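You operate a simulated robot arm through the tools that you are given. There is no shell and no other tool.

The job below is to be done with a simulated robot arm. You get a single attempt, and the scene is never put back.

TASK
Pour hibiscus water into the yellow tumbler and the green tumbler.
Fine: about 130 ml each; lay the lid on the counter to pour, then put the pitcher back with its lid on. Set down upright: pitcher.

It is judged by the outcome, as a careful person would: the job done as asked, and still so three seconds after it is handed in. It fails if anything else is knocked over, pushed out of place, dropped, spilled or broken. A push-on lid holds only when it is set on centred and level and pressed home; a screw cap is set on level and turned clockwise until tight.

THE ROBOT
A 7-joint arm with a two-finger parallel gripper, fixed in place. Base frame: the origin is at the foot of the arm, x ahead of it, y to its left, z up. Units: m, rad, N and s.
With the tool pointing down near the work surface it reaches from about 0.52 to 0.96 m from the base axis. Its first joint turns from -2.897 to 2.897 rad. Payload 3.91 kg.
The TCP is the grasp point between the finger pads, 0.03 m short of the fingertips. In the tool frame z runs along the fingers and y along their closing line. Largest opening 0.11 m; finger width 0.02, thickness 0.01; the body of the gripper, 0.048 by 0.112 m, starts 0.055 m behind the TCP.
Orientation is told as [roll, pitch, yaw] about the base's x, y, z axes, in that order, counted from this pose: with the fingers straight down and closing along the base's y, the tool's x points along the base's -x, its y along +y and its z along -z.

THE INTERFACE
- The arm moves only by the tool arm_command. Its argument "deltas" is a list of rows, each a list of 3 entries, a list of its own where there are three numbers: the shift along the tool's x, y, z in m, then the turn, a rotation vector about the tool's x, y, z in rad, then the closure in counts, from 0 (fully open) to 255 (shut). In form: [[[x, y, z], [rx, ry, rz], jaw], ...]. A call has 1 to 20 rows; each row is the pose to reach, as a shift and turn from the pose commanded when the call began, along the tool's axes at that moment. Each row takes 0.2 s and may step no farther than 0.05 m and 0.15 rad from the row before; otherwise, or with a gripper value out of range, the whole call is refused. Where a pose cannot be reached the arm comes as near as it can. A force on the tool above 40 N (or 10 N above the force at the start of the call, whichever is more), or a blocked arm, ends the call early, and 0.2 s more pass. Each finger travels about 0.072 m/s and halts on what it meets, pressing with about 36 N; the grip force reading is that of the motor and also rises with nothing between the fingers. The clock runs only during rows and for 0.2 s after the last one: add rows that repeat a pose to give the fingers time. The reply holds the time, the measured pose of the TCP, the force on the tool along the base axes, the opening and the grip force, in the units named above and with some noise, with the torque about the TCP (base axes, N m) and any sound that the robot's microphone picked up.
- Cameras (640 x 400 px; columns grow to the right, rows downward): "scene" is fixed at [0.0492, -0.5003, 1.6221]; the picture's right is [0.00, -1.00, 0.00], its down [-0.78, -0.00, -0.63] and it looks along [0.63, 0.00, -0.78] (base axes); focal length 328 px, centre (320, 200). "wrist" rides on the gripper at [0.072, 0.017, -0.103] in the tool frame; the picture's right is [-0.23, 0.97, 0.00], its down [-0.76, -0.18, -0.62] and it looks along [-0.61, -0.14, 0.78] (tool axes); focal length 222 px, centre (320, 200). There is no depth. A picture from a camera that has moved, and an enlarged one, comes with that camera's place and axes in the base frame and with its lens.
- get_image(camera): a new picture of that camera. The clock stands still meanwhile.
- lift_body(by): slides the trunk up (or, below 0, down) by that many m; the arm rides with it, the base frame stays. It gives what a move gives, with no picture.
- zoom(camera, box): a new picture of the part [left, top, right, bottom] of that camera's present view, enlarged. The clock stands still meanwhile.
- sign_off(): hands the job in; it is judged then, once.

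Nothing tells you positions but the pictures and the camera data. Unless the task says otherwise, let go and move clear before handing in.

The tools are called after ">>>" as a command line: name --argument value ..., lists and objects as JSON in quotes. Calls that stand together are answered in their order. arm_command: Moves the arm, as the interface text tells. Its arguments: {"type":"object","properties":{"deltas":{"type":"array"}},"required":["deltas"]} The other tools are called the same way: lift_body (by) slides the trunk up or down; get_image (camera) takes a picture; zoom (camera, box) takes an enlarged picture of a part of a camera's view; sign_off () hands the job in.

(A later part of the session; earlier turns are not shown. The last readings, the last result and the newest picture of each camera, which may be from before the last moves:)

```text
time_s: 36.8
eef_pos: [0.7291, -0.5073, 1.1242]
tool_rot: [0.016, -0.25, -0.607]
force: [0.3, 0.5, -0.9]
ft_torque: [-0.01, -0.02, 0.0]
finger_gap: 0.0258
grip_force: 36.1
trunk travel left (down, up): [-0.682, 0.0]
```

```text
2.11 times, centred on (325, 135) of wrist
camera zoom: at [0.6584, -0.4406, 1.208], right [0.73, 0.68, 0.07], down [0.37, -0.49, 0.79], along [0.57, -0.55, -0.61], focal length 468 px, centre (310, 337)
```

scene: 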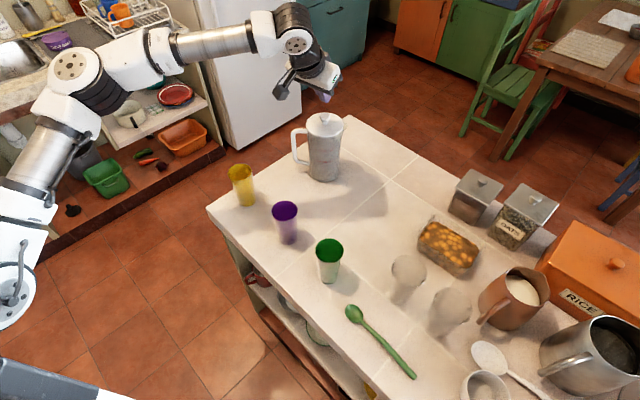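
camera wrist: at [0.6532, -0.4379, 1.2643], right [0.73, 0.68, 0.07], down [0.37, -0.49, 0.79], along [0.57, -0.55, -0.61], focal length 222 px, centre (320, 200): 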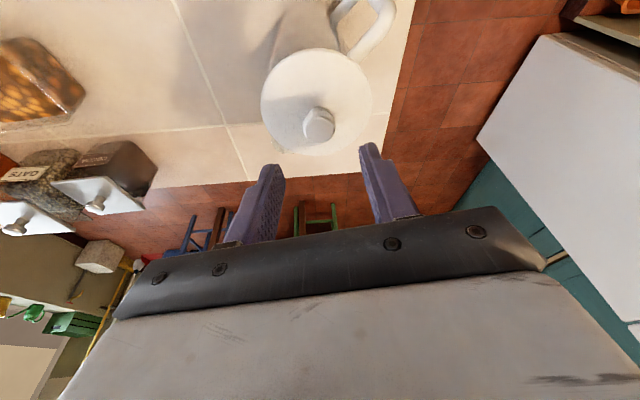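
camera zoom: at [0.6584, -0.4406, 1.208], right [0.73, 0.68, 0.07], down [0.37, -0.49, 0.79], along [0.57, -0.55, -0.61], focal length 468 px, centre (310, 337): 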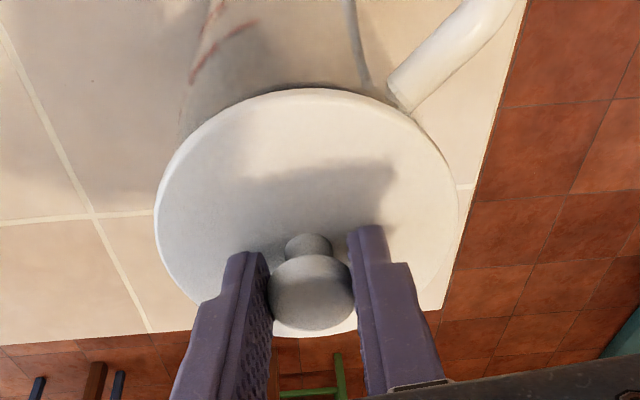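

The lid is moving with the gripper. I'll continue slowly.

>>> arm_command --deltas '[[[-0.0005, 0, -0.0019], [0, 0, 0], 255], [[-0.001, 0, -0.0039], [0, 0, 0], 255], [[-0.0015, 0, -0.0058], [0, 0, 0], 255], [[-0.002, 0, -0.0078], [0, 0, 0], 255], [[-0.0025, 0, -0.0097], [0, 0, 0], 255]]'

>>> zoom --camera "scene" --box '[270, 60, 390, 190]'

>>> zoom --camera "wrist" --box '[230, 40, 420, 230]'

```text
time_s: 38.0
eef_pos: [0.7289, -0.5069, 1.1334]
tool_rot: [0.016, -0.249, -0.607]
force: [-0.3, -0.7, -0.6]
ft_torque: [0.04, 0.01, 0.0]
finger_gap: 0.0257
grip_force: 35.5
trunk travel left (down, up): [-0.682, 0.0]
```

```text
3.08 times, centred on (330, 125) of scene
camera zoom: at [0.0492, -0.5003, 1.6221], right [0.0, -1.0, 0.0], down [-0.78, 0.0, -0.63], along [0.63, 0.0, -0.78], focal length 1008 px, centre (289, 431)
```

zoom: 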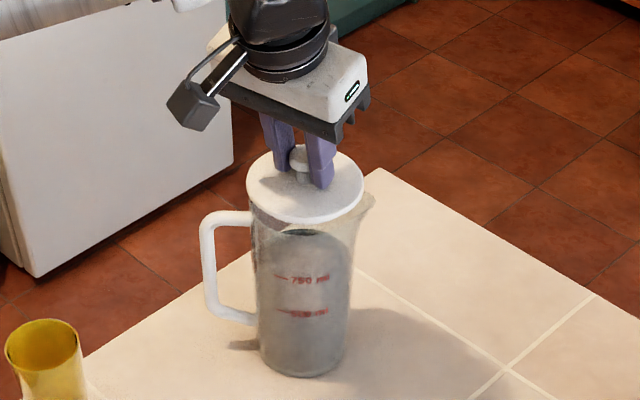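

```text
2.11 times, centred on (325, 135) of wrist
camera zoom: at [0.6583, -0.4405, 1.2178], right [0.73, 0.68, 0.07], down [0.37, -0.49, 0.79], along [0.57, -0.55, -0.61], focal length 468 px, centre (310, 337)
```

zoom: 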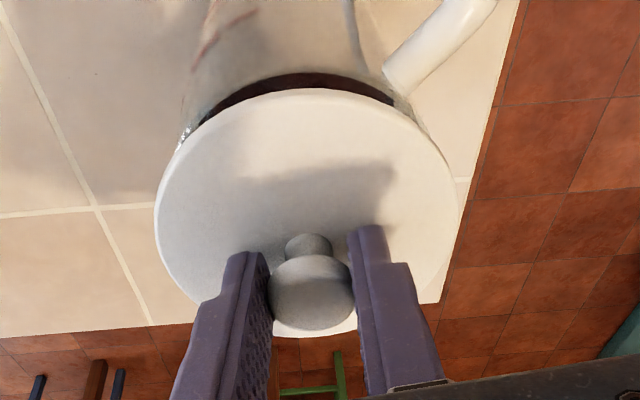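

The lid is coming off cleanly with a steady grip. I'll keep lifting at a modest speed.

>>> arm_command --deltas '[[[-0.001, 0, -0.0039], [0, 0, 0], 255], [[-0.002, 0, -0.0078], [0, 0, 0], 255], [[-0.003, 0, -0.0116], [0, 0, 0], 255], [[-0.004, 0, -0.0155], [0, 0, 0], 255], [[-0.005, 0, -0.0194], [0, 0, 0], 255], [[-0.006, 0, -0.0233], [0, 0, 0], 255], [[-0.007, 0, -0.0271], [0, 0, 0], 255], [[-0.0079, 0, -0.031], [0, 0, 0], 255], [[-0.0089, 0, -0.0349], [0, 0, 0], 255], [[-0.0099, 0, -0.0388], [0, 0, 0], 255]]'

>>> get_image --camera "scene"

>>> get_image --camera "wrist"

```text
time_s: 40.2
eef_pos: [0.7283, -0.5069, 1.1726]
tool_rot: [0.014, -0.25, -0.61]
force: [-0.6, 0.9, -0.4]
ft_torque: [0.01, -0.03, 0.0]
finger_gap: 0.0258
grip_force: 36.3
trunk travel left (down, up): [-0.682, 0.0]
```

```text
taken
```

scene: 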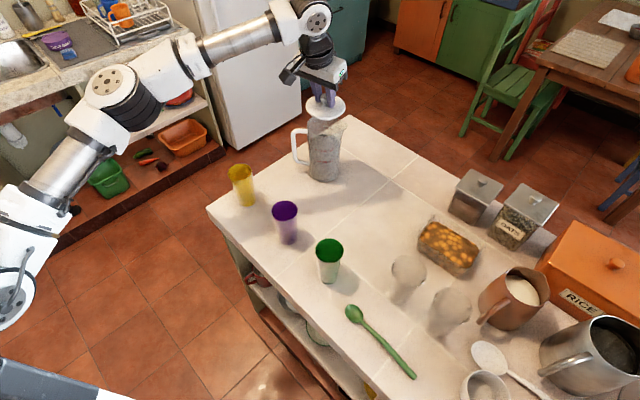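

```text
taken
camera wrist: at [0.6576, -0.441, 1.2575], right [0.73, 0.68, 0.07], down [0.37, -0.49, 0.79], along [0.57, -0.55, -0.61], focal length 222 px, centre (320, 200)
```

wrist: 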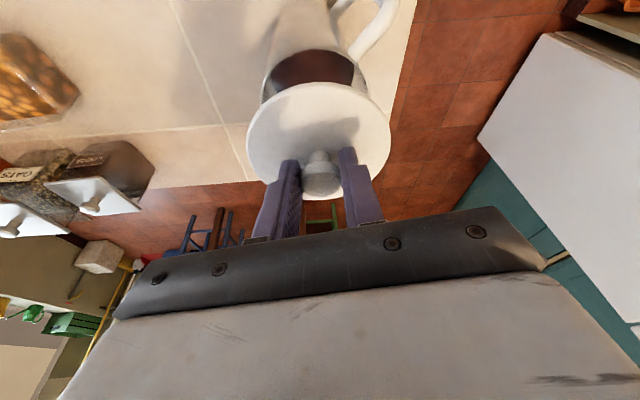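

The lid is clear of the pitcher. I'll carry it to a free spot around (0.58,-0.62) and check its underside.

>>> arm_command --deltas '[[[0.004, -0.013, -0.001], [0, 0, 0], 255], [[0.011, -0.0355, -0.0028], [0, 0, 0], 255], [[0.0183, -0.059, -0.0047], [0, 0, 0], 255], [[0.0257, -0.083, -0.0065], [0, 0, 0], 255], [[0.033, -0.1065, -0.0084], [0, 0, 0], 255], [[0.0403, -0.13, -0.0103], [0, 0, 0], 255], [[0.0476, -0.154, -0.0121], [0, 0, 0], 255], [[0.053, -0.17, -0.0135], [0, 0, 0], 255], [[0.0549, -0.1775, -0.014], [0, 0, 0], 255], [[0.0549, -0.1775, -0.014], [0, 0, 0], 255]]'

>>> get_image --camera "scene"

>>> zoom --camera "scene" --box '[310, 80, 430, 220]'

>>> get_image --camera "wrist"

```text
time_s: 42.4
eef_pos: [0.5812, -0.6204, 1.1705]
tool_rot: [0.016, -0.25, -0.606]
force: [-0.2, 0.6, -0.1]
ft_torque: [0.01, -0.02, 0.02]
finger_gap: 0.0256
grip_force: 36.3
trunk travel left (down, up): [-0.682, 0.0]
```

```text
taken
```

scene: 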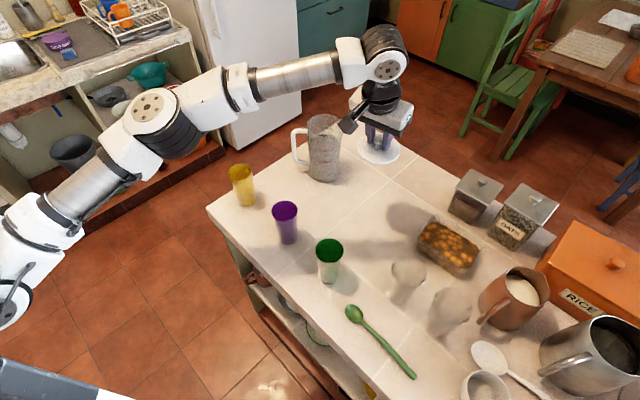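

```text
2.86 times, centred on (370, 150) of scene
camera zoom: at [0.0492, -0.5003, 1.6221], right [0.0, -1.0, 0.0], down [-0.78, 0.0, -0.63], along [0.63, 0.0, -0.78], focal length 936 px, centre (177, 343)
```

zoom: 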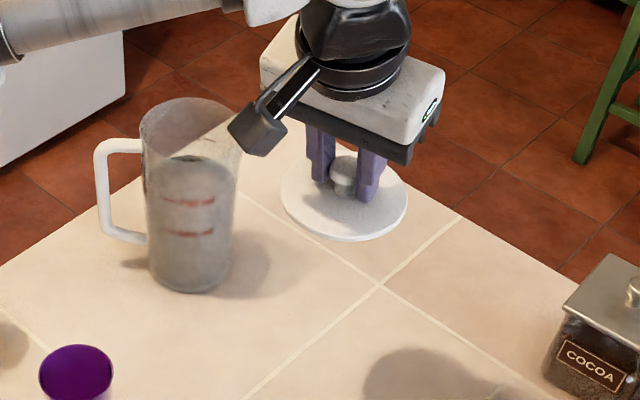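

```text
taken
camera wrist: at [0.5107, -0.555, 1.2545], right [0.73, 0.68, 0.07], down [0.37, -0.49, 0.79], along [0.57, -0.55, -0.61], focal length 222 px, centre (320, 200)
```

wrist: 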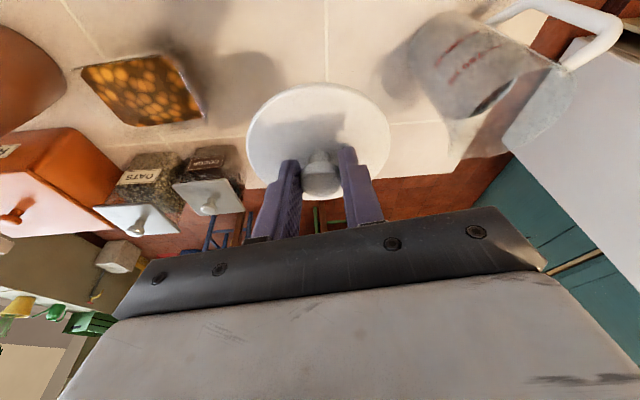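

The lid is level and the spot is free. I'll lower it toward the counter.

>>> arm_command --deltas '[[[0.0049, 0, 0.0194], [0, 0, 0], 255], [[0.0114, 0, 0.0446], [0, 0, 0], 255], [[0.0178, 0, 0.0698], [0, 0, 0], 255], [[0.0242, 0, 0.095], [0, 0, 0], 255], [[0.0306, 0, 0.1202], [0, 0, 0], 255], [[0.037, 0, 0.1454], [0, 0, 0], 255], [[0.043, 0, 0.169], [0, 0, 0], 255], [[0.0469, 0, 0.1841], [0, 0, 0], 255], [[0.0469, 0, 0.1841], [0, 0, 0], 255]]'

>>> get_image --camera "scene"

>>> zoom --camera "scene" --box '[330, 120, 450, 250]'

```text
time_s: 44.4
eef_pos: [0.582, -0.6191, 0.9814]
tool_rot: [0.015, -0.251, -0.608]
force: [-0.5, -0.8, -0.8]
ft_torque: [-0.03, -0.02, 0.04]
finger_gap: 0.0258
grip_force: 36.2
trunk travel left (down, up): [-0.682, 0.0]
```

```text
taken
```

scene: 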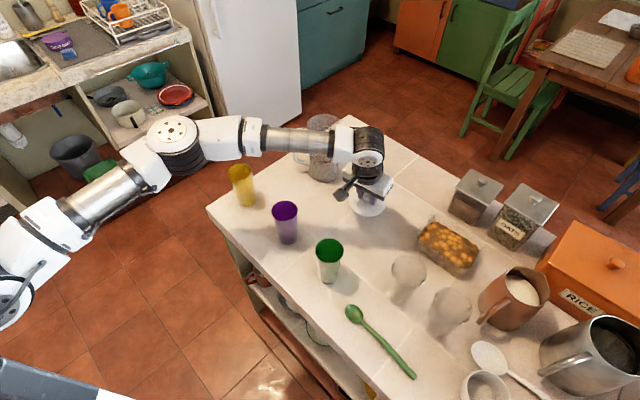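

```text
3.08 times, centred on (390, 185) of scene
camera zoom: at [0.0492, -0.5003, 1.6221], right [0.0, -1.0, 0.0], down [-0.78, 0.0, -0.63], along [0.63, 0.0, -0.78], focal length 1008 px, centre (105, 246)
```

zoom: 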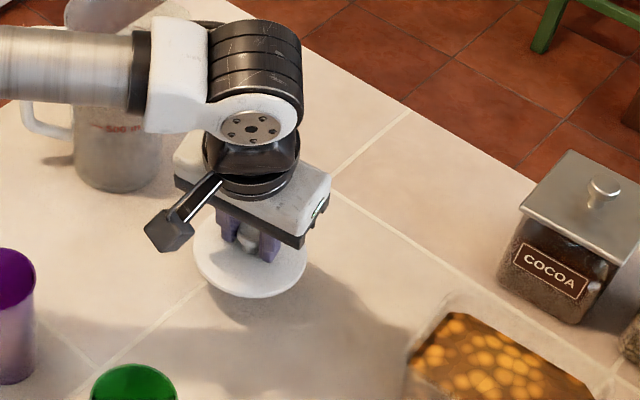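

>>> arm_command --deltas '[[[0.0012, 0, 0.0048], [0, 0, 0], 255], [[0.0025, 0, 0.0097], [0, 0, 0], 255], [[0.0037, 0, 0.0145], [0, 0, 0], 255], [[0.0037, 0, 0.0145], [0, 0, 0], 255]]'

>>> arm_command --deltas '[[[0.0006, 0, 0.0024], [0, 0, 0], 255], [[0.0012, 0, 0.0048], [0, 0, 0], 255], [[0.0012, 0, 0.0048], [0, 0, 0], 255]]'

>>> zoom --camera "scene" --box '[330, 120, 450, 250]'

```text
time_s: 45.4
eef_pos: [0.5837, -0.618, 0.9668]
tool_rot: [0.016, -0.249, -0.606]
force: [0.5, 0.2, 0.2]
ft_torque: [-0.01, 0.0, 0.0]
finger_gap: 0.0261
grip_force: 36.4
trunk travel left (down, up): [-0.682, 0.0]
```

```text
time_s: 46.2
eef_pos: [0.5835, -0.6177, 0.9619]
tool_rot: [0.016, -0.25, -0.608]
force: [0.6, -0.5, 0.4]
ft_torque: [-0.04, -0.02, 0.01]
finger_gap: 0.0256
grip_force: 35.5
trunk travel left (down, up): [-0.682, 0.0]
```

```text
3.08 times, centred on (390, 185) of scene
camera zoom: at [0.0492, -0.5003, 1.6221], right [0.0, -1.0, 0.0], down [-0.78, 0.0, -0.63], along [0.63, 0.0, -0.78], focal length 1008 px, centre (105, 246)
```

zoom: 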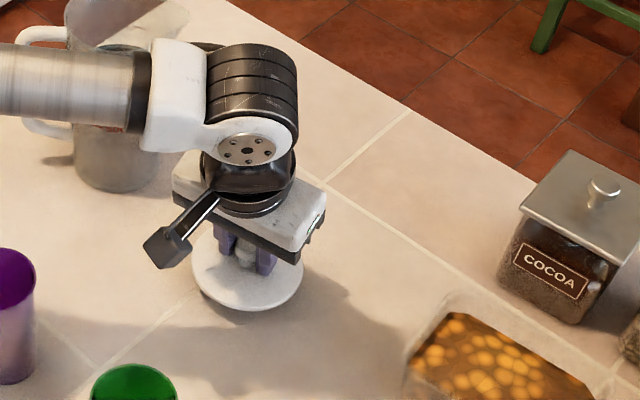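

>>> arm_command --deltas '[[[0.0006, 0, 0.0024], [0, 0, 0], 255], [[0.0012, 0, 0.0048], [0, 0, 0], 255], [[0.0012, 0, 0.0048], [0, 0, 0], 255]]'

>>> arm_command --deltas '[[[0.0006, 0, 0.0024], [0, 0, 0], 255], [[0.0007, 0, 0.0029], [0, 0, 0], 255], [[0.0007, 0, 0.0029], [0, 0, 0], 255]]'

>>> arm_command --deltas '[[[0.0006, 0, 0.0024], [0, 0, 0], 255], [[0.0007, 0, 0.0029], [0, 0, 0], 255], [[0.0007, 0, 0.0029], [0, 0, 0], 255]]'

```text
time_s: 47.0
eef_pos: [0.5834, -0.618, 0.9566]
tool_rot: [0.016, -0.249, -0.609]
force: [0.4, 0.2, -0.7]
ft_torque: [-0.02, 0.02, 0.0]
finger_gap: 0.0257
grip_force: 35.9
trunk travel left (down, up): [-0.682, 0.0]
```

```text
time_s: 47.8
eef_pos: [0.5834, -0.6175, 0.9544]
tool_rot: [0.016, -0.249, -0.607]
force: [0.8, -0.7, -1.0]
ft_torque: [0.0, -0.01, -0.01]
finger_gap: 0.0258
grip_force: 35.5
trunk travel left (down, up): [-0.682, 0.0]
```

```text
time_s: 48.6
eef_pos: [0.5843, -0.6174, 0.9499]
tool_rot: [0.015, -0.25, -0.607]
force: [-0.1, 0.8, 0.0]
ft_torque: [0.01, 0.01, 0.0]
finger_gap: 0.0257
grip_force: 35.7
trunk travel left (down, up): [-0.682, 0.0]
```

>>> arm_command --deltas '[[[0.0006, 0, 0.0024], [0, 0, 0], 255], [[0.0007, 0, 0.0029], [0, 0, 0], 255], [[0.0007, 0, 0.0029], [0, 0, 0], 255]]'

>>> arm_command --deltas '[[[0.0006, 0, 0.0024], [0, 0, 0], 255], [[0.0007, 0, 0.0029], [0, 0, 0], 255], [[0.0007, 0, 0.0029], [0, 0, 0], 255]]'

>>> zoom --camera "scene" --box '[330, 120, 450, 250]'

```text
time_s: 49.4
eef_pos: [0.5823, -0.6176, 0.9479]
tool_rot: [0.015, -0.253, -0.607]
force: [0.9, -0.3, 7.6]
ft_torque: [-0.19, 0.12, 0.05]
finger_gap: 0.0257
grip_force: 35.8
trunk travel left (down, up): [-0.682, 0.0]
```

```text
time_s: 50.2
eef_pos: [0.5826, -0.6181, 0.9482]
tool_rot: [0.014, -0.254, -0.606]
force: [4.9, -2.5, 25.6]
ft_torque: [0.0, 0.24, 0.0]
finger_gap: 0.0259
grip_force: 35.9
trunk travel left (down, up): [-0.682, 0.0]
```

```text
3.08 times, centred on (390, 185) of scene
camera zoom: at [0.0492, -0.5003, 1.6221], right [0.0, -1.0, 0.0], down [-0.78, 0.0, -0.63], along [0.63, 0.0, -0.78], focal length 1008 px, centre (105, 246)
```

zoom: 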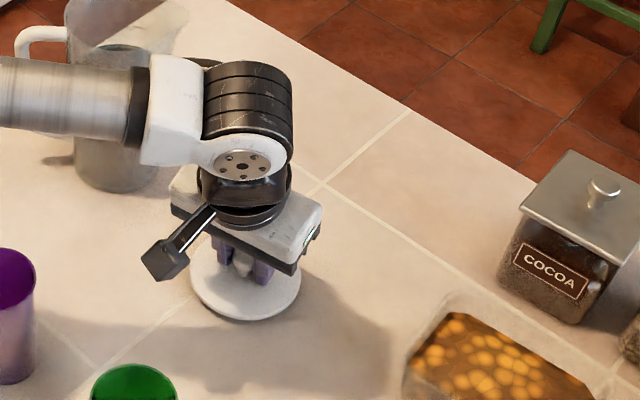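

The lid rests on the counter (contact at TCP z≈0.949). I'll relieve the pressure, release, and rise.

>>> arm_command --deltas '[[[-0.0009, 0, -0.0035], [0, 0, 0], 255], [[-0.0011, 0, -0.0042], [0, 0, 0], 200], [[-0.0011, 0, -0.0042], [0, 0, 0], 120], [[-0.0011, 0, -0.0042], [0, 0, 0], 100], [[-0.0011, 0, -0.0042], [0, 0, 0], 100]]'

>>> arm_command --deltas '[[[-0.0025, 0, -0.0097], [0, 0, 0], 100], [[-0.0074, 0, -0.029], [0, 0, 0], 100], [[-0.0173, 0, -0.0678], [0, 0, 0], 100], [[-0.0272, 0, -0.1066], [0, 0, 0], 60], [[-0.037, 0, -0.145], [0, 0, 0], 0], [[-0.0469, 0, -0.184], [0, 0, 0], 0], [[-0.0568, 0, -0.2229], [0, 0, 0], 0], [[-0.0568, 0, -0.2229], [0, 0, 0], 0]]'

>>> get_image --camera "scene"

>>> get_image --camera "wrist"

```text
time_s: 51.4
eef_pos: [0.5843, -0.6179, 0.9481]
tool_rot: [0.015, -0.25, -0.609]
force: [0.3, 1.0, 1.7]
ft_torque: [-0.02, 0.02, -0.02]
finger_gap: 0.0669
grip_force: 0.1
trunk travel left (down, up): [-0.682, 0.0]
```

```text
time_s: 53.2
eef_pos: [0.5808, -0.6204, 1.178]
tool_rot: [0.016, -0.249, -0.608]
force: [0.3, -0.8, -0.5]
ft_torque: [-0.03, 0.03, -0.01]
finger_gap: 0.1099
grip_force: 0.0
trunk travel left (down, up): [-0.682, 0.0]
```

```text
taken
```

scene: 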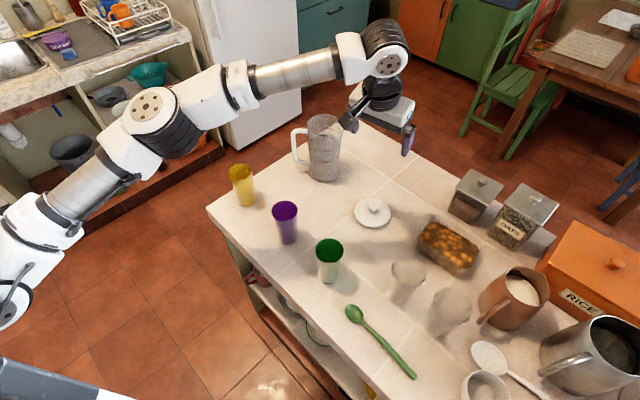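

```text
taken
camera wrist: at [0.5106, -0.555, 1.2621], right [0.73, 0.68, 0.07], down [0.37, -0.49, 0.79], along [0.57, -0.55, -0.61], focal length 222 px, centre (320, 200)
```

wrist: 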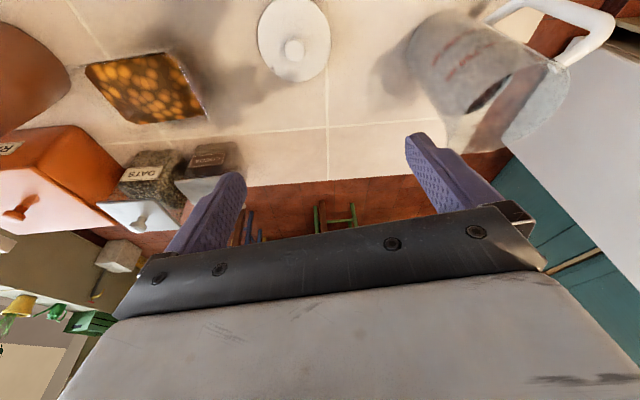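

The lid lies flat on the counter. I'll inspect the open pitcher's spout and handle orientation.

>>> zoom --camera "wrist" --box '[380, 0, 640, 160]'

>>> zoom --camera "scene" --box '[280, 100, 370, 190]'

```text
2.46 times, centred on (510, 80) of wrist
camera zoom: at [0.5106, -0.555, 1.2621], right [0.73, 0.68, 0.07], down [0.37, -0.49, 0.79], along [0.57, -0.55, -0.61], focal length 547 px, centre (-148, 495)
```

zoom: 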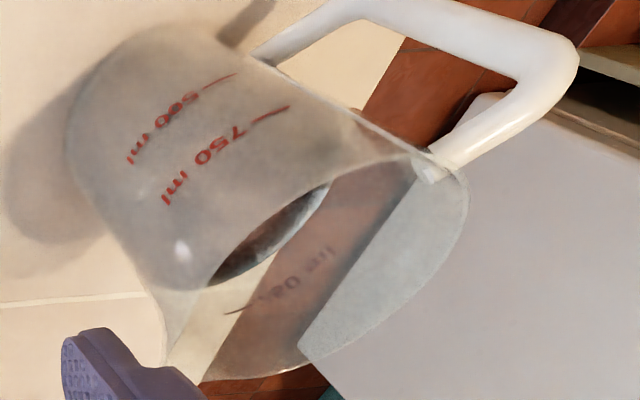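

```text
4.44 times, centred on (325, 145) of scene
camera zoom: at [0.0492, -0.5003, 1.6221], right [0.0, -1.0, 0.0], down [-0.78, 0.0, -0.63], along [0.63, 0.0, -0.78], focal length 1456 px, centre (298, 444)
```

zoom: 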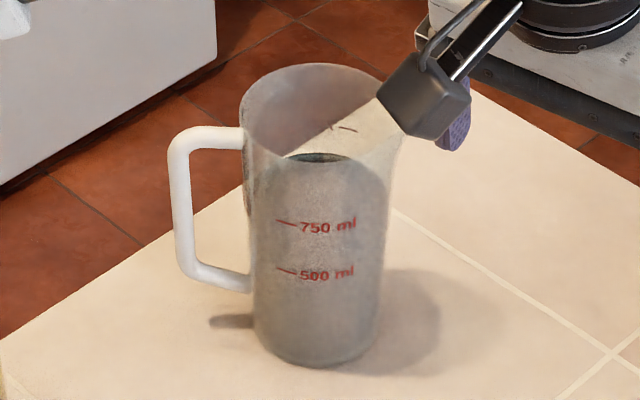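

The handle points toward +y and the spout toward -y, with the axis near (0.734,-0.509). I'll grasp the body from the robot side with a finger through the handle gap and the tool sloping about 20° below horizontal. First I'll reorient above.

>>> arm_command --deltas '[[[0.0112, 0.0182, -0.0074], [-0.03, 0, -0.118], 0], [[0.0225, 0.0364, -0.0148], [-0.06, 0, -0.236], 0], [[0.0337, 0.0546, -0.0222], [-0.09, 0, -0.353], 0], [[0.045, 0.0728, -0.0296], [-0.12, 0, -0.471], 0], [[0.0562, 0.091, -0.037], [-0.15, 0, -0.589], 0], [[0.0562, 0.091, -0.037], [-0.15, 0, -0.589], 0]]'

>>> arm_command --deltas '[[[0, 0, 0], [0, -0.12, 0], 0], [[0, 0, 0], [0, -0.24, 0], 0], [[0, 0, 0], [0, -0.36, 0], 0], [[0, 0, 0], [0, -0.48, 0], 0], [[0, 0, 0], [0, -0.6, 0], 0], [[0, 0, 0], [0, -0.72, 0], 0], [[0, 0, 0], [0, -0.84, 0], 0], [[0, 0, 0], [0, -0.95, 0], 0], [[0, 0, 0], [0, -0.95, 0], 0]]'

>>> get_image --camera "scene"

>>> get_image --camera "wrist"

```text
time_s: 54.6
eef_pos: [0.5801, -0.5093, 1.2003]
tool_rot: [0.012, -0.257, 0.0]
force: [-0.7, -0.7, -0.8]
ft_torque: [0.0, 0.0, 0.04]
finger_gap: 0.1097
grip_force: 0.1
trunk travel left (down, up): [-0.682, 0.0]
```

```text
time_s: 56.6
eef_pos: [0.5808, -0.5095, 1.2023]
tool_rot: [0.035, -1.21, -0.029]
force: [0.1, 0.4, 0.4]
ft_torque: [0.0, 0.0, -0.01]
finger_gap: 0.1102
grip_force: 0.0
trunk travel left (down, up): [-0.682, 0.0]
```

```text
taken
```

scene: 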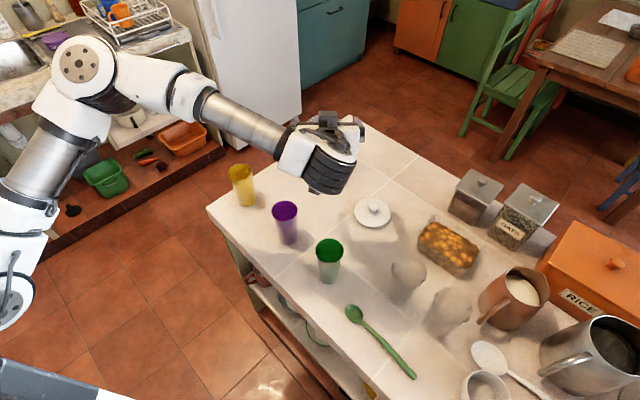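

```text
taken
camera wrist: at [0.4573, -0.4949, 1.1723], right [0.08, 0.97, 0.22], down [-0.31, -0.19, 0.93], along [0.95, -0.14, 0.29], focal length 222 px, centre (320, 200)
```

wrist: 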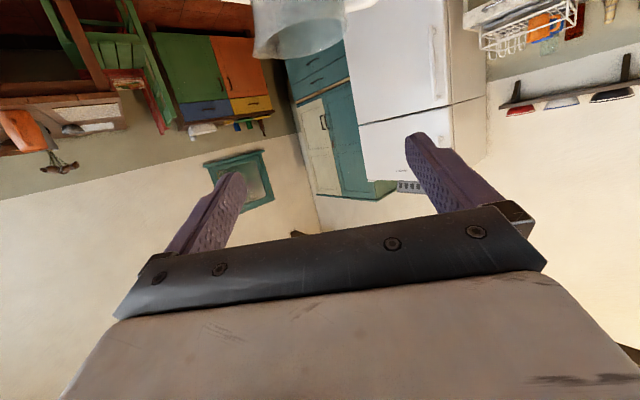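

Reachable. Before grasping, I'll dry-run the harder pouring pose (beside the green tumbler, tilted) with empty fingers.

>>> arm_command --deltas '[[[0.0187, 0.0167, -0.025], [0, 0, 0], 0], [[0.0373, 0.0333, -0.05], [0, 0, 0], 0], [[0.056, 0.05, -0.075], [0, 0, 0], 0], [[0.0747, 0.0667, -0.1], [0, 0, 0], 0], [[0.0933, 0.0833, -0.125], [0, 0, 0], 0], [[0.112, 0.1, -0.15], [0, 0, 0], 0], [[0.112, 0.1, -0.15], [0, 0, 0], 0]]'

>>> get_image --camera "scene"

```text
time_s: 58.2
eef_pos: [0.4347, -0.4385, 1.1054]
tool_rot: [0.033, -1.206, -0.029]
force: [0.2, -1.0, -1.3]
ft_torque: [0.03, 0.0, 0.03]
finger_gap: 0.1098
grip_force: 0.0
out of reach, approached as far as the arm can: row 4, 5, 6, 7
trunk travel left (down, up): [-0.682, 0.0]
```

```text
taken
```

scene: 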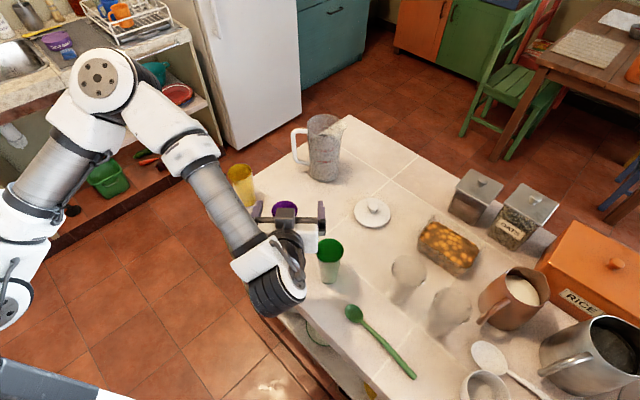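

The yaw-0 pose beside green is too close in for the arm. An alternative for green is to hold the pitcher on its +x side, with the tool aimed toward -y and pouring toward -x. I'll back out and dry-run that.

>>> arm_command --deltas '[[[-0.0282, -0.0143, 0.0202], [0, 0, 0], 0], [[-0.0563, -0.0286, 0.0405], [0, 0, 0], 0], [[-0.0845, -0.0429, 0.0607], [0, 0, 0], 0], [[-0.1126, -0.0572, 0.081], [0, 0, 0], 0], [[-0.1408, -0.0715, 0.1012], [0, 0, 0], 0], [[-0.1408, -0.0715, 0.1012], [0, 0, 0], 0]]'

>>> arm_command --deltas '[[[0, 0, 0], [0.1118, 0, 0.0434], 0], [[0, 0, 0], [0.2237, 0, 0.0869], 0], [[0, 0, 0], [0.3355, 0, 0.1303], 0], [[0, 0, 0], [0.4474, 0, 0.1738], 0], [[0, 0, 0], [0.5592, 0, 0.2172], 0], [[0, 0, 0], [0.671, 0, 0.2606], 0], [[0, 0, 0], [0.783, 0, 0.304], 0], [[0, 0, 0], [0.783, 0, 0.304], 0]]'

>>> get_image --camera "scene"

```text
time_s: 59.6
eef_pos: [0.5803, -0.5097, 1.2021]
tool_rot: [0.035, -1.207, -0.029]
force: [0.8, -0.3, -0.5]
ft_torque: [-0.02, 0.01, -0.02]
finger_gap: 0.1099
grip_force: 0.1
trunk travel left (down, up): [-0.682, 0.0]
```

```text
time_s: 61.4
eef_pos: [0.5802, -0.5111, 1.202]
tool_rot: [0.041, -1.197, -0.876]
force: [0.4, 0.3, 0.2]
ft_torque: [0.02, 0.01, 0.01]
finger_gap: 0.1101
grip_force: 0.0
trunk travel left (down, up): [-0.682, 0.0]
```

```text
taken
```

scene: 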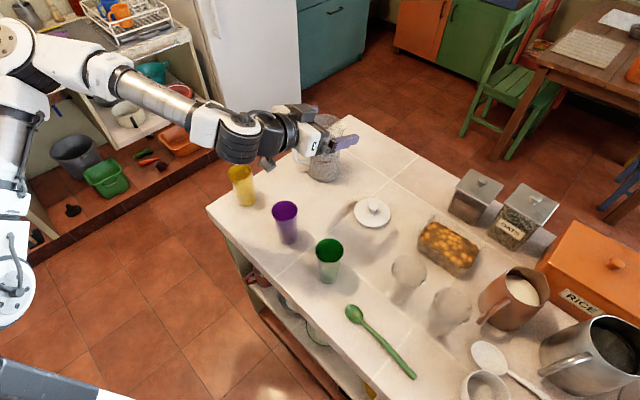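

>>> arm_command --deltas '[[[0, 0, 0], [0.1118, 0, 0.0434], 0], [[0, 0, 0], [0.2237, 0, 0.0869], 0], [[0, 0, 0], [0.3355, 0, 0.1303], 0], [[0, 0, 0], [0.4474, 0, 0.1738], 0], [[0, 0, 0], [0.5592, 0, 0.2172], 0], [[0, 0, 0], [0.648, 0, 0.252], 0], [[0, 0, 0], [0.648, 0, 0.252], 0]]'

>>> get_image --camera "scene"

```text
time_s: 63.0
eef_pos: [0.5794, -0.5099, 1.2007]
tool_rot: [0.025, -1.183, -1.534]
force: [0.1, 0.5, -0.3]
ft_torque: [-0.03, -0.01, 0.01]
finger_gap: 0.1102
grip_force: 0.0
trunk travel left (down, up): [-0.682, 0.0]
```

```text
taken
```

scene: 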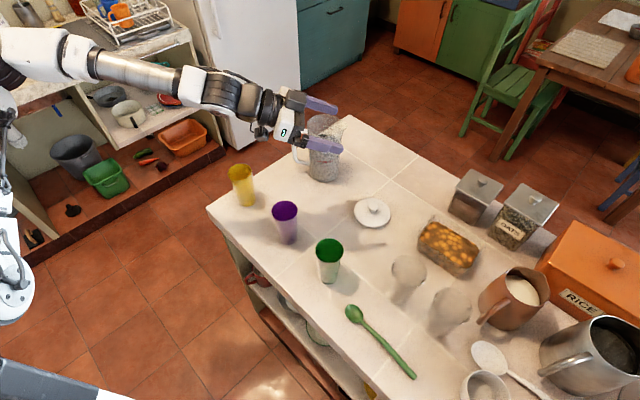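

>>> arm_command --deltas '[[[0.0174, -0.0255, 0.0104], [0, 0, 0], 0], [[0.0347, -0.0509, 0.0207], [0, 0, 0], 0], [[0.0521, -0.0764, 0.0311], [0, 0, 0], 0], [[0.0521, -0.0764, 0.0311], [0, 0, 0], 0]]'

>>> arm_command --deltas '[[[0, 0, 0], [-0.0452, 0, 0.111], 0], [[0, 0, 0], [-0.0905, 0, 0.222], 0], [[0, 0, 0], [-0.1357, 0, 0.333], 0], [[0, 0, 0], [-0.181, 0, 0.4445], 0], [[0, 0, 0], [-0.226, 0, 0.5556], 0], [[0, 0, 0], [-0.271, 0, 0.6667], 0], [[0, 0, 0], [-0.3167, 0, 0.7778], 0], [[0, 0, 0], [-0.362, 0, 0.889], 0], [[0, 0, 0], [-0.407, 0, 1.0], 0], [[0, 0, 0], [-0.452, 0, 1.111], 0], [[0, 0, 0], [-0.452, 0, 1.111], 0]]'

>>> get_image --camera "scene"

>>> get_image --camera "wrist"

```text
time_s: 64.0
eef_pos: [0.5038, -0.5235, 1.1406]
tool_rot: [0.026, -1.188, -1.556]
force: [0.8, 0.7, -0.1]
ft_torque: [0.0, -0.01, 0.0]
finger_gap: 0.1103
grip_force: 0.1
trunk travel left (down, up): [-0.682, 0.0]
```

```text
time_s: 66.4
eef_pos: [0.5038, -0.5227, 1.1414]
tool_rot: [1.352, -0.499, -2.66]
force: [-0.6, -0.4, 0.1]
ft_torque: [0.01, 0.02, 0.01]
finger_gap: 0.1101
grip_force: 0.0
out of reach, approached as far as the arm can: row 9, 10, 11
trunk travel left (down, up): [-0.682, 0.0]
```

```text
taken
```

scene: 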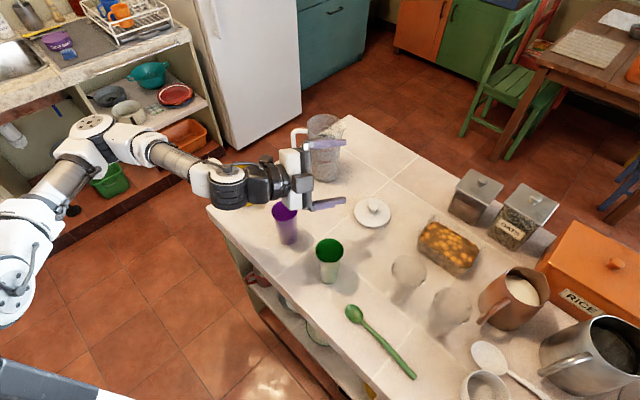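

```text
taken
camera wrist: at [0.5316, -0.4003, 1.1412], right [0.32, -0.07, 0.94], down [-0.91, 0.26, 0.33], along [-0.26, -0.96, 0.02], focal length 222 px, centre (320, 200)
```

wrist: 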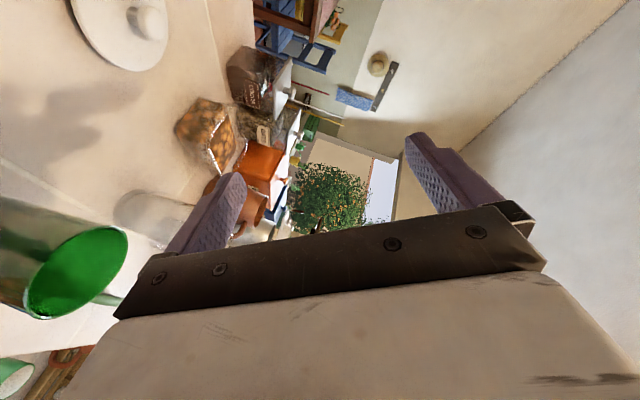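

The tilt reached about 58° before a wrist-roll limit. Flipping the gripper half a turn about its own axis (camera on top) should free that joint and also lift the camera off the counter. I'll rise, untilt and roll by -π.

>>> arm_command --deltas '[[[-0.0145, 0.0255, -0.006], [0, 0, 0], 0], [[-0.029, 0.051, -0.012], [0, 0, 0], 0], [[-0.029, 0.051, -0.012], [0.0452, 0, -0.111], 0], [[-0.029, 0.051, -0.012], [0.0905, 0, -0.222], 0], [[-0.029, 0.051, -0.012], [0.1357, 0, -0.333], 0], [[-0.029, 0.051, -0.012], [0.181, 0, -0.4445], 0], [[-0.029, 0.051, -0.012], [0.226, 0, -0.5556], 0], [[-0.029, 0.051, -0.012], [0.271, 0, -0.6667], 0], [[-0.029, 0.051, -0.012], [0.3167, 0, -0.7778], 0], [[-0.029, 0.051, -0.012], [0.362, 0, -0.889], 0], [[-0.029, 0.051, -0.012], [0.3808, 0, -0.935], 0], [[-0.029, 0.051, -0.012], [0.3808, 0, -0.935], 0]]'

>>> arm_command --deltas '[[[0, 0, 0], [0, 0, -0.15], 0], [[0, 0, 0], [0, 0, -0.3], 0], [[0, 0, 0], [0, 0, -0.45], 0], [[0, 0, 0], [0, 0, -0.6], 0], [[0, 0, 0], [0, 0, -0.75], 0], [[0, 0, 0], [0, 0, -0.9], 0], [[0, 0, 0], [0, 0, -1.05], 0], [[0, 0, 0], [0, 0, -1.2], 0], [[0, 0, 0], [0, 0, -1.35], 0], [[0, 0, 0], [0, 0, -1.5], 0], [[0, 0, 0], [0, 0, -1.57], 0], [[0, 0, 0], [0, 0, -1.57], 0]]'

>>> arm_command --deltas '[[[0, 0, 0], [0, 0, -0.15], 0], [[0, 0, 0], [0, 0, -0.3], 0], [[0, 0, 0], [0, 0, -0.45], 0], [[0, 0, 0], [0, 0, -0.6], 0], [[0, 0, 0], [0, 0, -0.75], 0], [[0, 0, 0], [0, 0, -0.9], 0], [[0, 0, 0], [0, 0, -1.05], 0], [[0, 0, 0], [0, 0, -1.2], 0], [[0, 0, 0], [0, 0, -1.35], 0], [[0, 0, 0], [0, 0, -1.5], 0], [[0, 0, 0], [0, 0, -1.57], 0], [[0, 0, 0], [0, 0, -1.57], 0]]'

>>> get_image --camera "scene"

>>> get_image --camera "wrist"

```text
time_s: 69.0
eef_pos: [0.5047, -0.5215, 1.2001]
tool_rot: [0.05, -1.188, -1.577]
force: [0.6, -0.4, 0.4]
ft_torque: [-0.01, 0.03, -0.02]
finger_gap: 0.1099
grip_force: 0.0
trunk travel left (down, up): [-0.682, 0.0]
```

```text
time_s: 71.6
eef_pos: [0.5051, -0.5231, 1.1999]
tool_rot: [-1.188, -0.019, 0.039]
force: [-0.2, -0.2, 0.3]
ft_torque: [0.02, -0.01, -0.01]
finger_gap: 0.1101
grip_force: 0.0
trunk travel left (down, up): [-0.682, 0.0]
```

```text
time_s: 74.2
eef_pos: [0.504, -0.5233, 1.2001]
tool_rot: [-0.053, 1.186, 1.562]
force: [-0.1, 0.6, 0.2]
ft_torque: [0.0, -0.04, 0.01]
finger_gap: 0.1098
grip_force: 0.1
trunk travel left (down, up): [-0.682, 0.0]
```

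```text
taken
```

scene: 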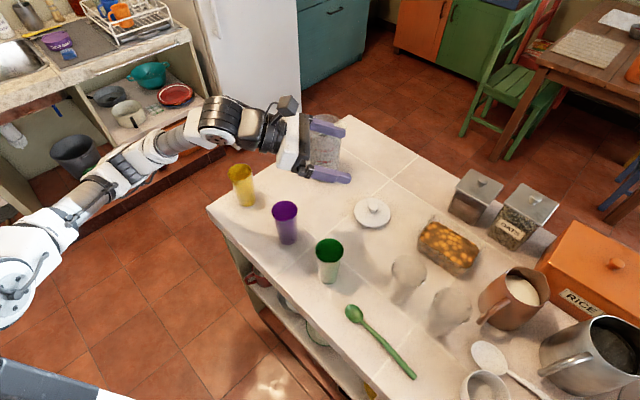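

```text
taken
camera wrist: at [0.4812, -0.456, 1.3068], right [-0.97, 0.05, -0.23], down [0.15, 0.87, -0.47], along [0.18, -0.49, -0.85], focal length 222 px, centre (320, 200)
```

wrist: 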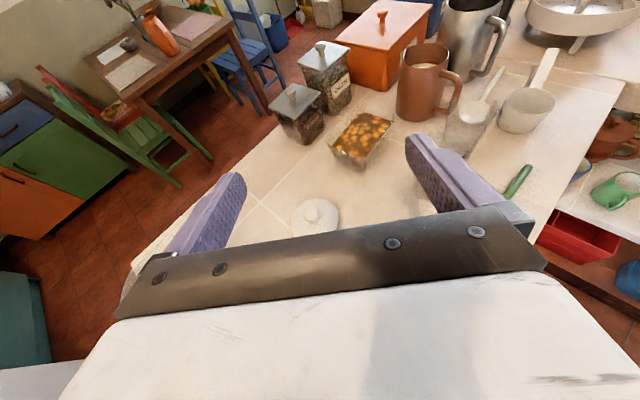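

The flip worked, with the camera now on top. I'll test the tilt range here.

>>> arm_command --deltas '[[[0, 0, 0], [0.0535, 0, 0.1315], 0], [[0, 0, 0], [0.107, 0, 0.263], 0], [[0, 0, 0], [0.1605, 0, 0.3945], 0], [[0, 0, 0], [0.214, 0, 0.526], 0], [[0, 0, 0], [0.2675, 0, 0.6575], 0], [[0, 0, 0], [0.321, 0, 0.789], 0], [[0, 0, 0], [0.3745, 0, 0.9205], 0], [[0, 0, 0], [0.428, 0, 1.052], 0], [[0, 0, 0], [0.4815, 0, 1.1835], 0], [[0, 0, 0], [0.508, 0, 1.25], 0], [[0, 0, 0], [0.508, 0, 1.25], 0]]'

>>> get_image --camera "scene"

```text
time_s: 76.6
eef_pos: [0.5039, -0.5232, 1.2005]
tool_rot: [-1.47, 0.251, 0.438]
force: [-0.1, 0.7, 0.6]
ft_torque: [0.01, 0.02, -0.03]
finger_gap: 0.11
grip_force: 0.2
out of reach, approached as far as the arm can: row 10, 11
trunk travel left (down, up): [-0.682, 0.0]
```

```text
taken
```

scene: 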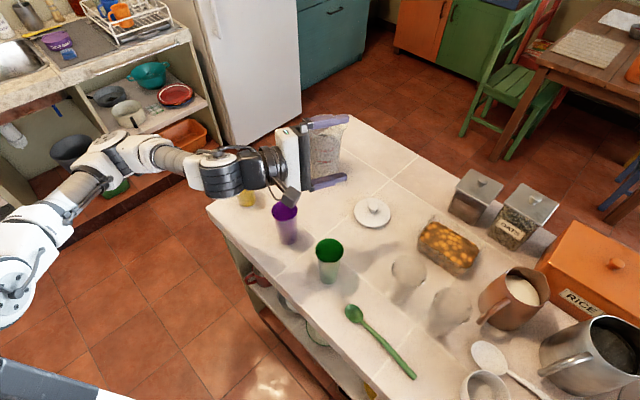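

Tilt of about 73° is available. A nearly horizontal hand keeps the camera clear of the pitcher rim, so I'll untilt, level the hand, and re-test at the real pouring height.

>>> arm_command --deltas '[[[0, 0, 0], [-0.0535, 0, -0.1315], 0], [[0, 0, 0], [-0.107, 0, -0.263], 0], [[0, 0, 0], [-0.1605, 0, -0.3945], 0], [[0, 0, 0], [-0.214, 0, -0.526], 0], [[0, 0, 0], [-0.2675, 0, -0.6575], 0], [[0, 0, 0], [-0.321, 0, -0.789], 0], [[0, 0, 0], [-0.3745, 0, -0.9205], 0], [[0, 0, 0], [-0.428, 0, -1.052], 0], [[0, 0, 0], [-0.4826, 0, -1.185], 0], [[0, 0, 0], [-0.4826, 0, -1.185], 0]]'

>>> arm_command --deltas '[[[0, 0, 0], [0, 0.1, 0], 0], [[0, 0, 0], [0, 0.2, 0], 0], [[0, 0, 0], [0, 0.31, 0], 0], [[0, 0, 0], [0, 0.31, 0], 0]]'

```text
time_s: 78.8
eef_pos: [0.5037, -0.5227, 1.2004]
tool_rot: [-0.046, 1.188, 1.567]
force: [-0.5, 0.8, 0.1]
ft_torque: [0.0, 0.03, 0.02]
finger_gap: 0.1099
grip_force: 0.2
trunk travel left (down, up): [-0.682, 0.0]
```

```text
time_s: 79.8
eef_pos: [0.5032, -0.5238, 1.2001]
tool_rot: [-0.258, 1.496, 1.351]
force: [-0.6, -0.3, -0.6]
ft_torque: [0.03, -0.01, -0.02]
finger_gap: 0.11
grip_force: 0.1
trunk travel left (down, up): [-0.682, 0.0]
```

>>> arm_command --deltas '[[[-0.04, 0, 0.003], [0, 0, 0], 0], [[-0.08, 0, 0.006], [0, 0, 0], 0], [[-0.08, 0, 0.006], [0, 0, 0.14], 0], [[-0.08, 0, 0.006], [0, 0, 0.28], 0], [[-0.08, 0, 0.006], [0, 0, 0.42], 0], [[-0.08, 0, 0.006], [0, 0, 0.56], 0], [[-0.08, 0, 0.006], [0, 0, 0.7], 0], [[-0.08, 0, 0.006], [0, 0, 0.84], 0], [[-0.08, 0, 0.006], [0, 0, 0.98], 0], [[-0.08, 0, 0.006], [0, 0, 1.12], 0], [[-0.08, 0, 0.006], [0, 0, 1.26], 0], [[-0.08, 0, 0.006], [0, 0, 1.35], 0], [[-0.08, 0, 0.006], [0, 0, 1.35], 0]]'

>>> get_image --camera "scene"

>>> zoom --camera "scene" --box '[200, 120, 400, 290]'

```text
time_s: 82.6
eef_pos: [0.5055, -0.5222, 1.1205]
tool_rot: [-1.495, 0.198, 0.054]
force: [0.2, 0.3, 0.5]
ft_torque: [0.01, 0.0, 0.02]
finger_gap: 0.1099
grip_force: 0.2
trunk travel left (down, up): [-0.682, 0.0]
```

```text
taken
```

scene: 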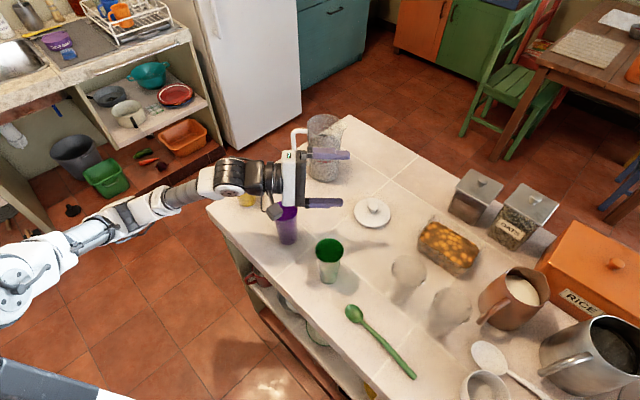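

```text
2.35 times, centred on (300, 205) of scene
camera zoom: at [0.0492, -0.5003, 1.6221], right [0.0, -1.0, 0.0], down [-0.78, 0.0, -0.63], along [0.63, 0.0, -0.78], focal length 771 px, centre (367, 188)
```

zoom: 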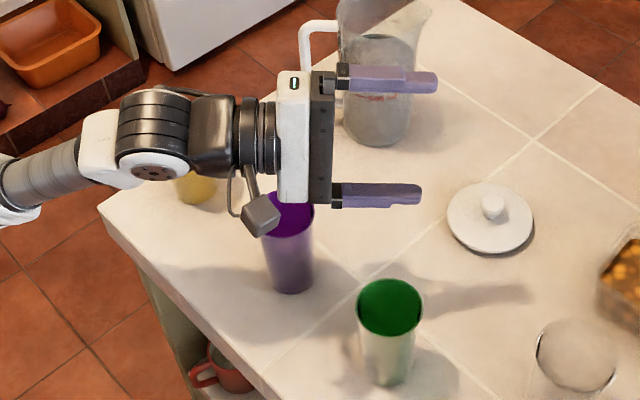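

Full tilt of 1.35 rad works at the green position. I'll untilt, rise, and yaw to face the pitcher.

>>> arm_command --deltas '[[[0, 0, 0], [0, 0, -0.14], 0], [[0, 0, 0], [0, 0, -0.28], 0], [[0, 0, 0], [0, 0, -0.42], 0], [[0, 0, 0], [0, 0, -0.56], 0], [[0, 0, 0], [0, 0, -0.7], 0], [[0, 0, 0], [0, 0, -0.84], 0], [[0, 0, 0], [0, 0, -0.98], 0], [[0, 0, 0], [0, 0, -1.12], 0], [[0, 0, 0], [0, 0, -1.26], 0], [[0, 0, 0], [0, 0, -1.35], 0], [[0, 0, 0], [0, 0, -1.35], 0]]'

>>> arm_command --deltas '[[[0.033, 0, -0.003], [0, 0, 0], 0], [[0.066, -0.02, -0.006], [0, 0, 0], 0], [[0.0989, -0.0473, -0.0174], [0.14, 0, -0.0101], 0], [[0.0989, -0.0473, -0.0174], [0.28, 0, -0.0202], 0], [[0.0989, -0.0473, -0.0174], [0.42, 0, -0.0303], 0], [[0.0989, -0.0473, -0.0174], [0.56, 0, -0.0404], 0], [[0.0989, -0.0473, -0.0174], [0.7, 0, -0.0505], 0], [[0.0989, -0.0473, -0.0174], [0.84, 0, -0.0607], 0], [[0.0989, -0.0473, -0.0174], [0.98, 0, -0.0708], 0], [[0.0989, -0.0473, -0.0174], [1.12, 0, -0.0809], 0], [[0.0989, -0.0473, -0.0174], [1.26, 0, -0.091], 0], [[0.0989, -0.0473, -0.0174], [1.4, 0, -0.101], 0], [[0.0989, -0.0473, -0.0174], [1.53, 0, -0.1105], 0], [[0.0989, -0.0473, -0.0174], [1.53, 0, -0.1105], 0]]'

>>> get_image --camera "scene"

>>> get_image --camera "wrist"

```text
time_s: 85.0
eef_pos: [0.5053, -0.522, 1.1201]
tool_rot: [-0.232, 1.496, 1.381]
force: [0.0, 0.8, -0.3]
ft_torque: [0.02, 0.01, -0.05]
finger_gap: 0.11
grip_force: 0.1
trunk travel left (down, up): [-0.682, 0.0]
```

```text
time_s: 88.0
eef_pos: [0.5496, -0.5103, 1.2209]
tool_rot: [-0.011, 1.519, 3.134]
force: [-0.1, -0.3, 0.6]
ft_torque: [0.02, -0.04, 0.02]
finger_gap: 0.1099
grip_force: 0.0
out of reach, approached as far as the arm can: row 6
trunk travel left (down, up): [-0.682, 0.0]
```

```text
taken
```

scene: 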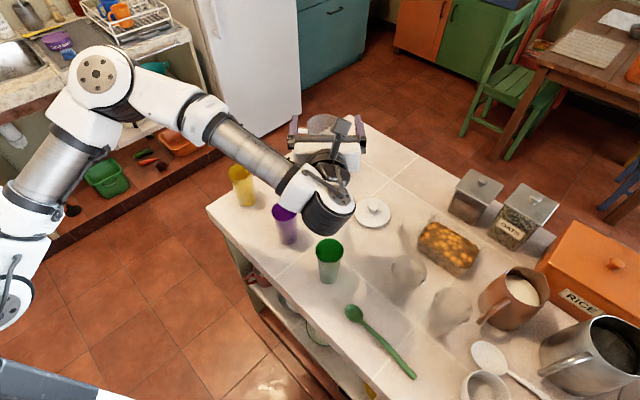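

```text
taken
camera wrist: at [0.4502, -0.5289, 1.2999], right [-0.01, -0.97, -0.23], down [-0.66, 0.18, -0.73], along [0.75, 0.14, -0.65], focal length 222 px, centre (320, 200)
```

wrist: 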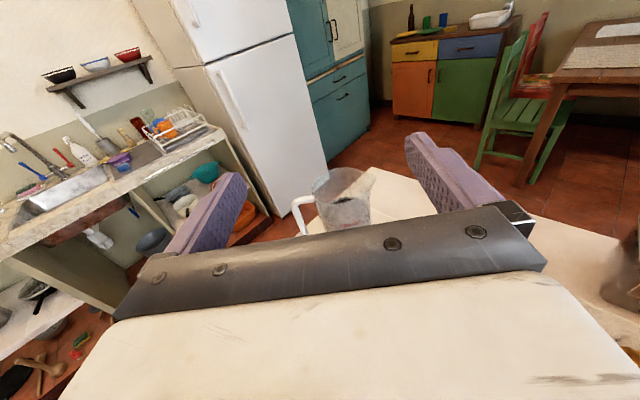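

I'm now facing the pitcher with the camera on top. I'll add a slight down-slope so the wrist stays higher and step down behind the pitcher, watching the forearm's clearance over the purple tumbler.

>>> arm_command --deltas '[[[-0.03, 0, 0.02], [0, -0.085, 0], 0], [[-0.06, 0, 0.04], [0, -0.17, 0], 0], [[-0.09, 0, 0.06], [0, -0.17, 0], 0], [[-0.116, 0, 0.076], [0, -0.17, 0], 0], [[-0.116, 0, 0.076], [0, -0.17, 0], 0]]'

>>> get_image --camera "scene"

>>> get_image --camera "wrist"

```text
time_s: 89.2
eef_pos: [0.6214, -0.5111, 1.1003]
tool_rot: [-0.007, 1.348, 3.136]
force: [-0.8, 0.6, -0.4]
ft_torque: [0.01, 0.01, -0.01]
finger_gap: 0.1103
grip_force: 0.0
trunk travel left (down, up): [-0.682, 0.0]
```

```text
taken
```

scene: 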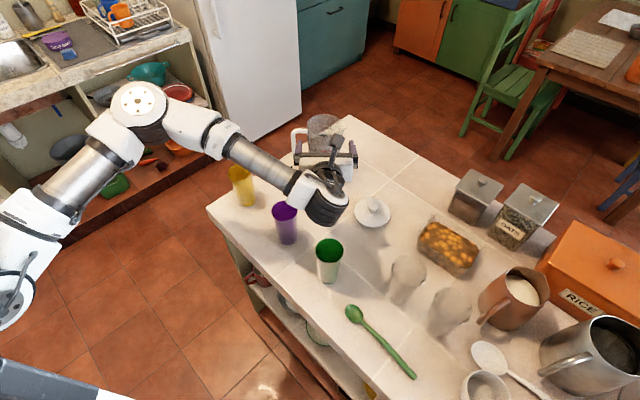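

```text
taken
camera wrist: at [0.5348, -0.5291, 1.1955], right [-0.05, -0.97, -0.22], down [-0.78, 0.18, -0.6], along [0.63, 0.14, -0.76], focal length 222 px, centre (320, 200)
```

wrist: 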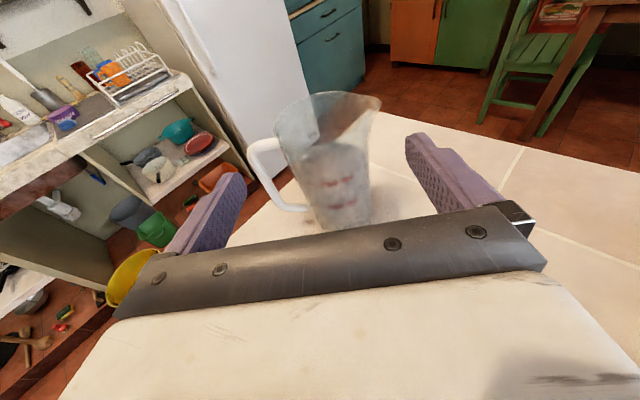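

>>> zoom --camera "wrist" --box '[230, 80, 400, 240]'

>>> zoom --camera "scene" --box '[230, 90, 400, 260]'

```text
2.50 times, centred on (315, 160) of wrist
camera zoom: at [0.5348, -0.5291, 1.1955], right [-0.05, -0.97, -0.22], down [-0.78, 0.18, -0.6], along [0.63, 0.14, -0.76], focal length 555 px, centre (332, 300)
```

zoom: 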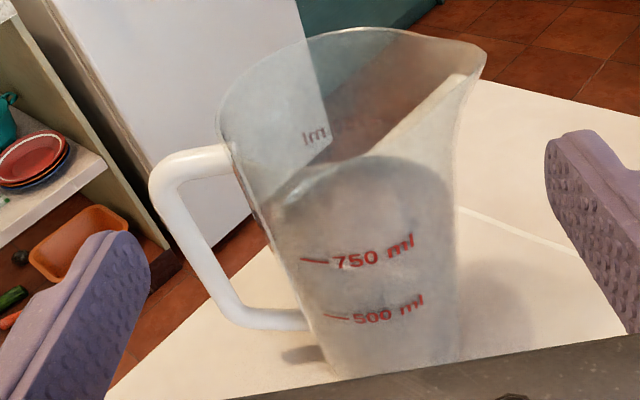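

```text
2.35 times, centred on (315, 175) of scene
camera zoom: at [0.0492, -0.5003, 1.6221], right [0.0, -1.0, 0.0], down [-0.78, 0.0, -0.63], along [0.63, 0.0, -0.78], focal length 771 px, centre (332, 259)
```

zoom: 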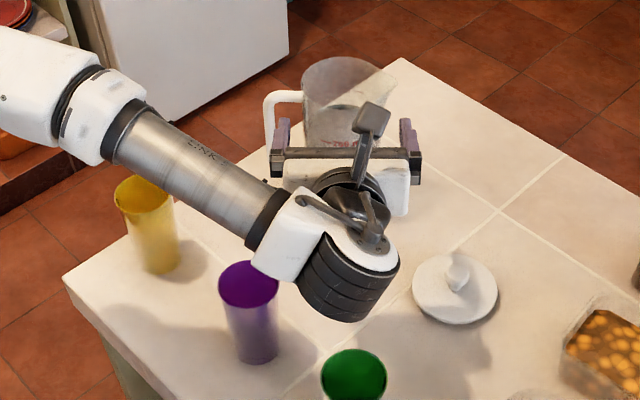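

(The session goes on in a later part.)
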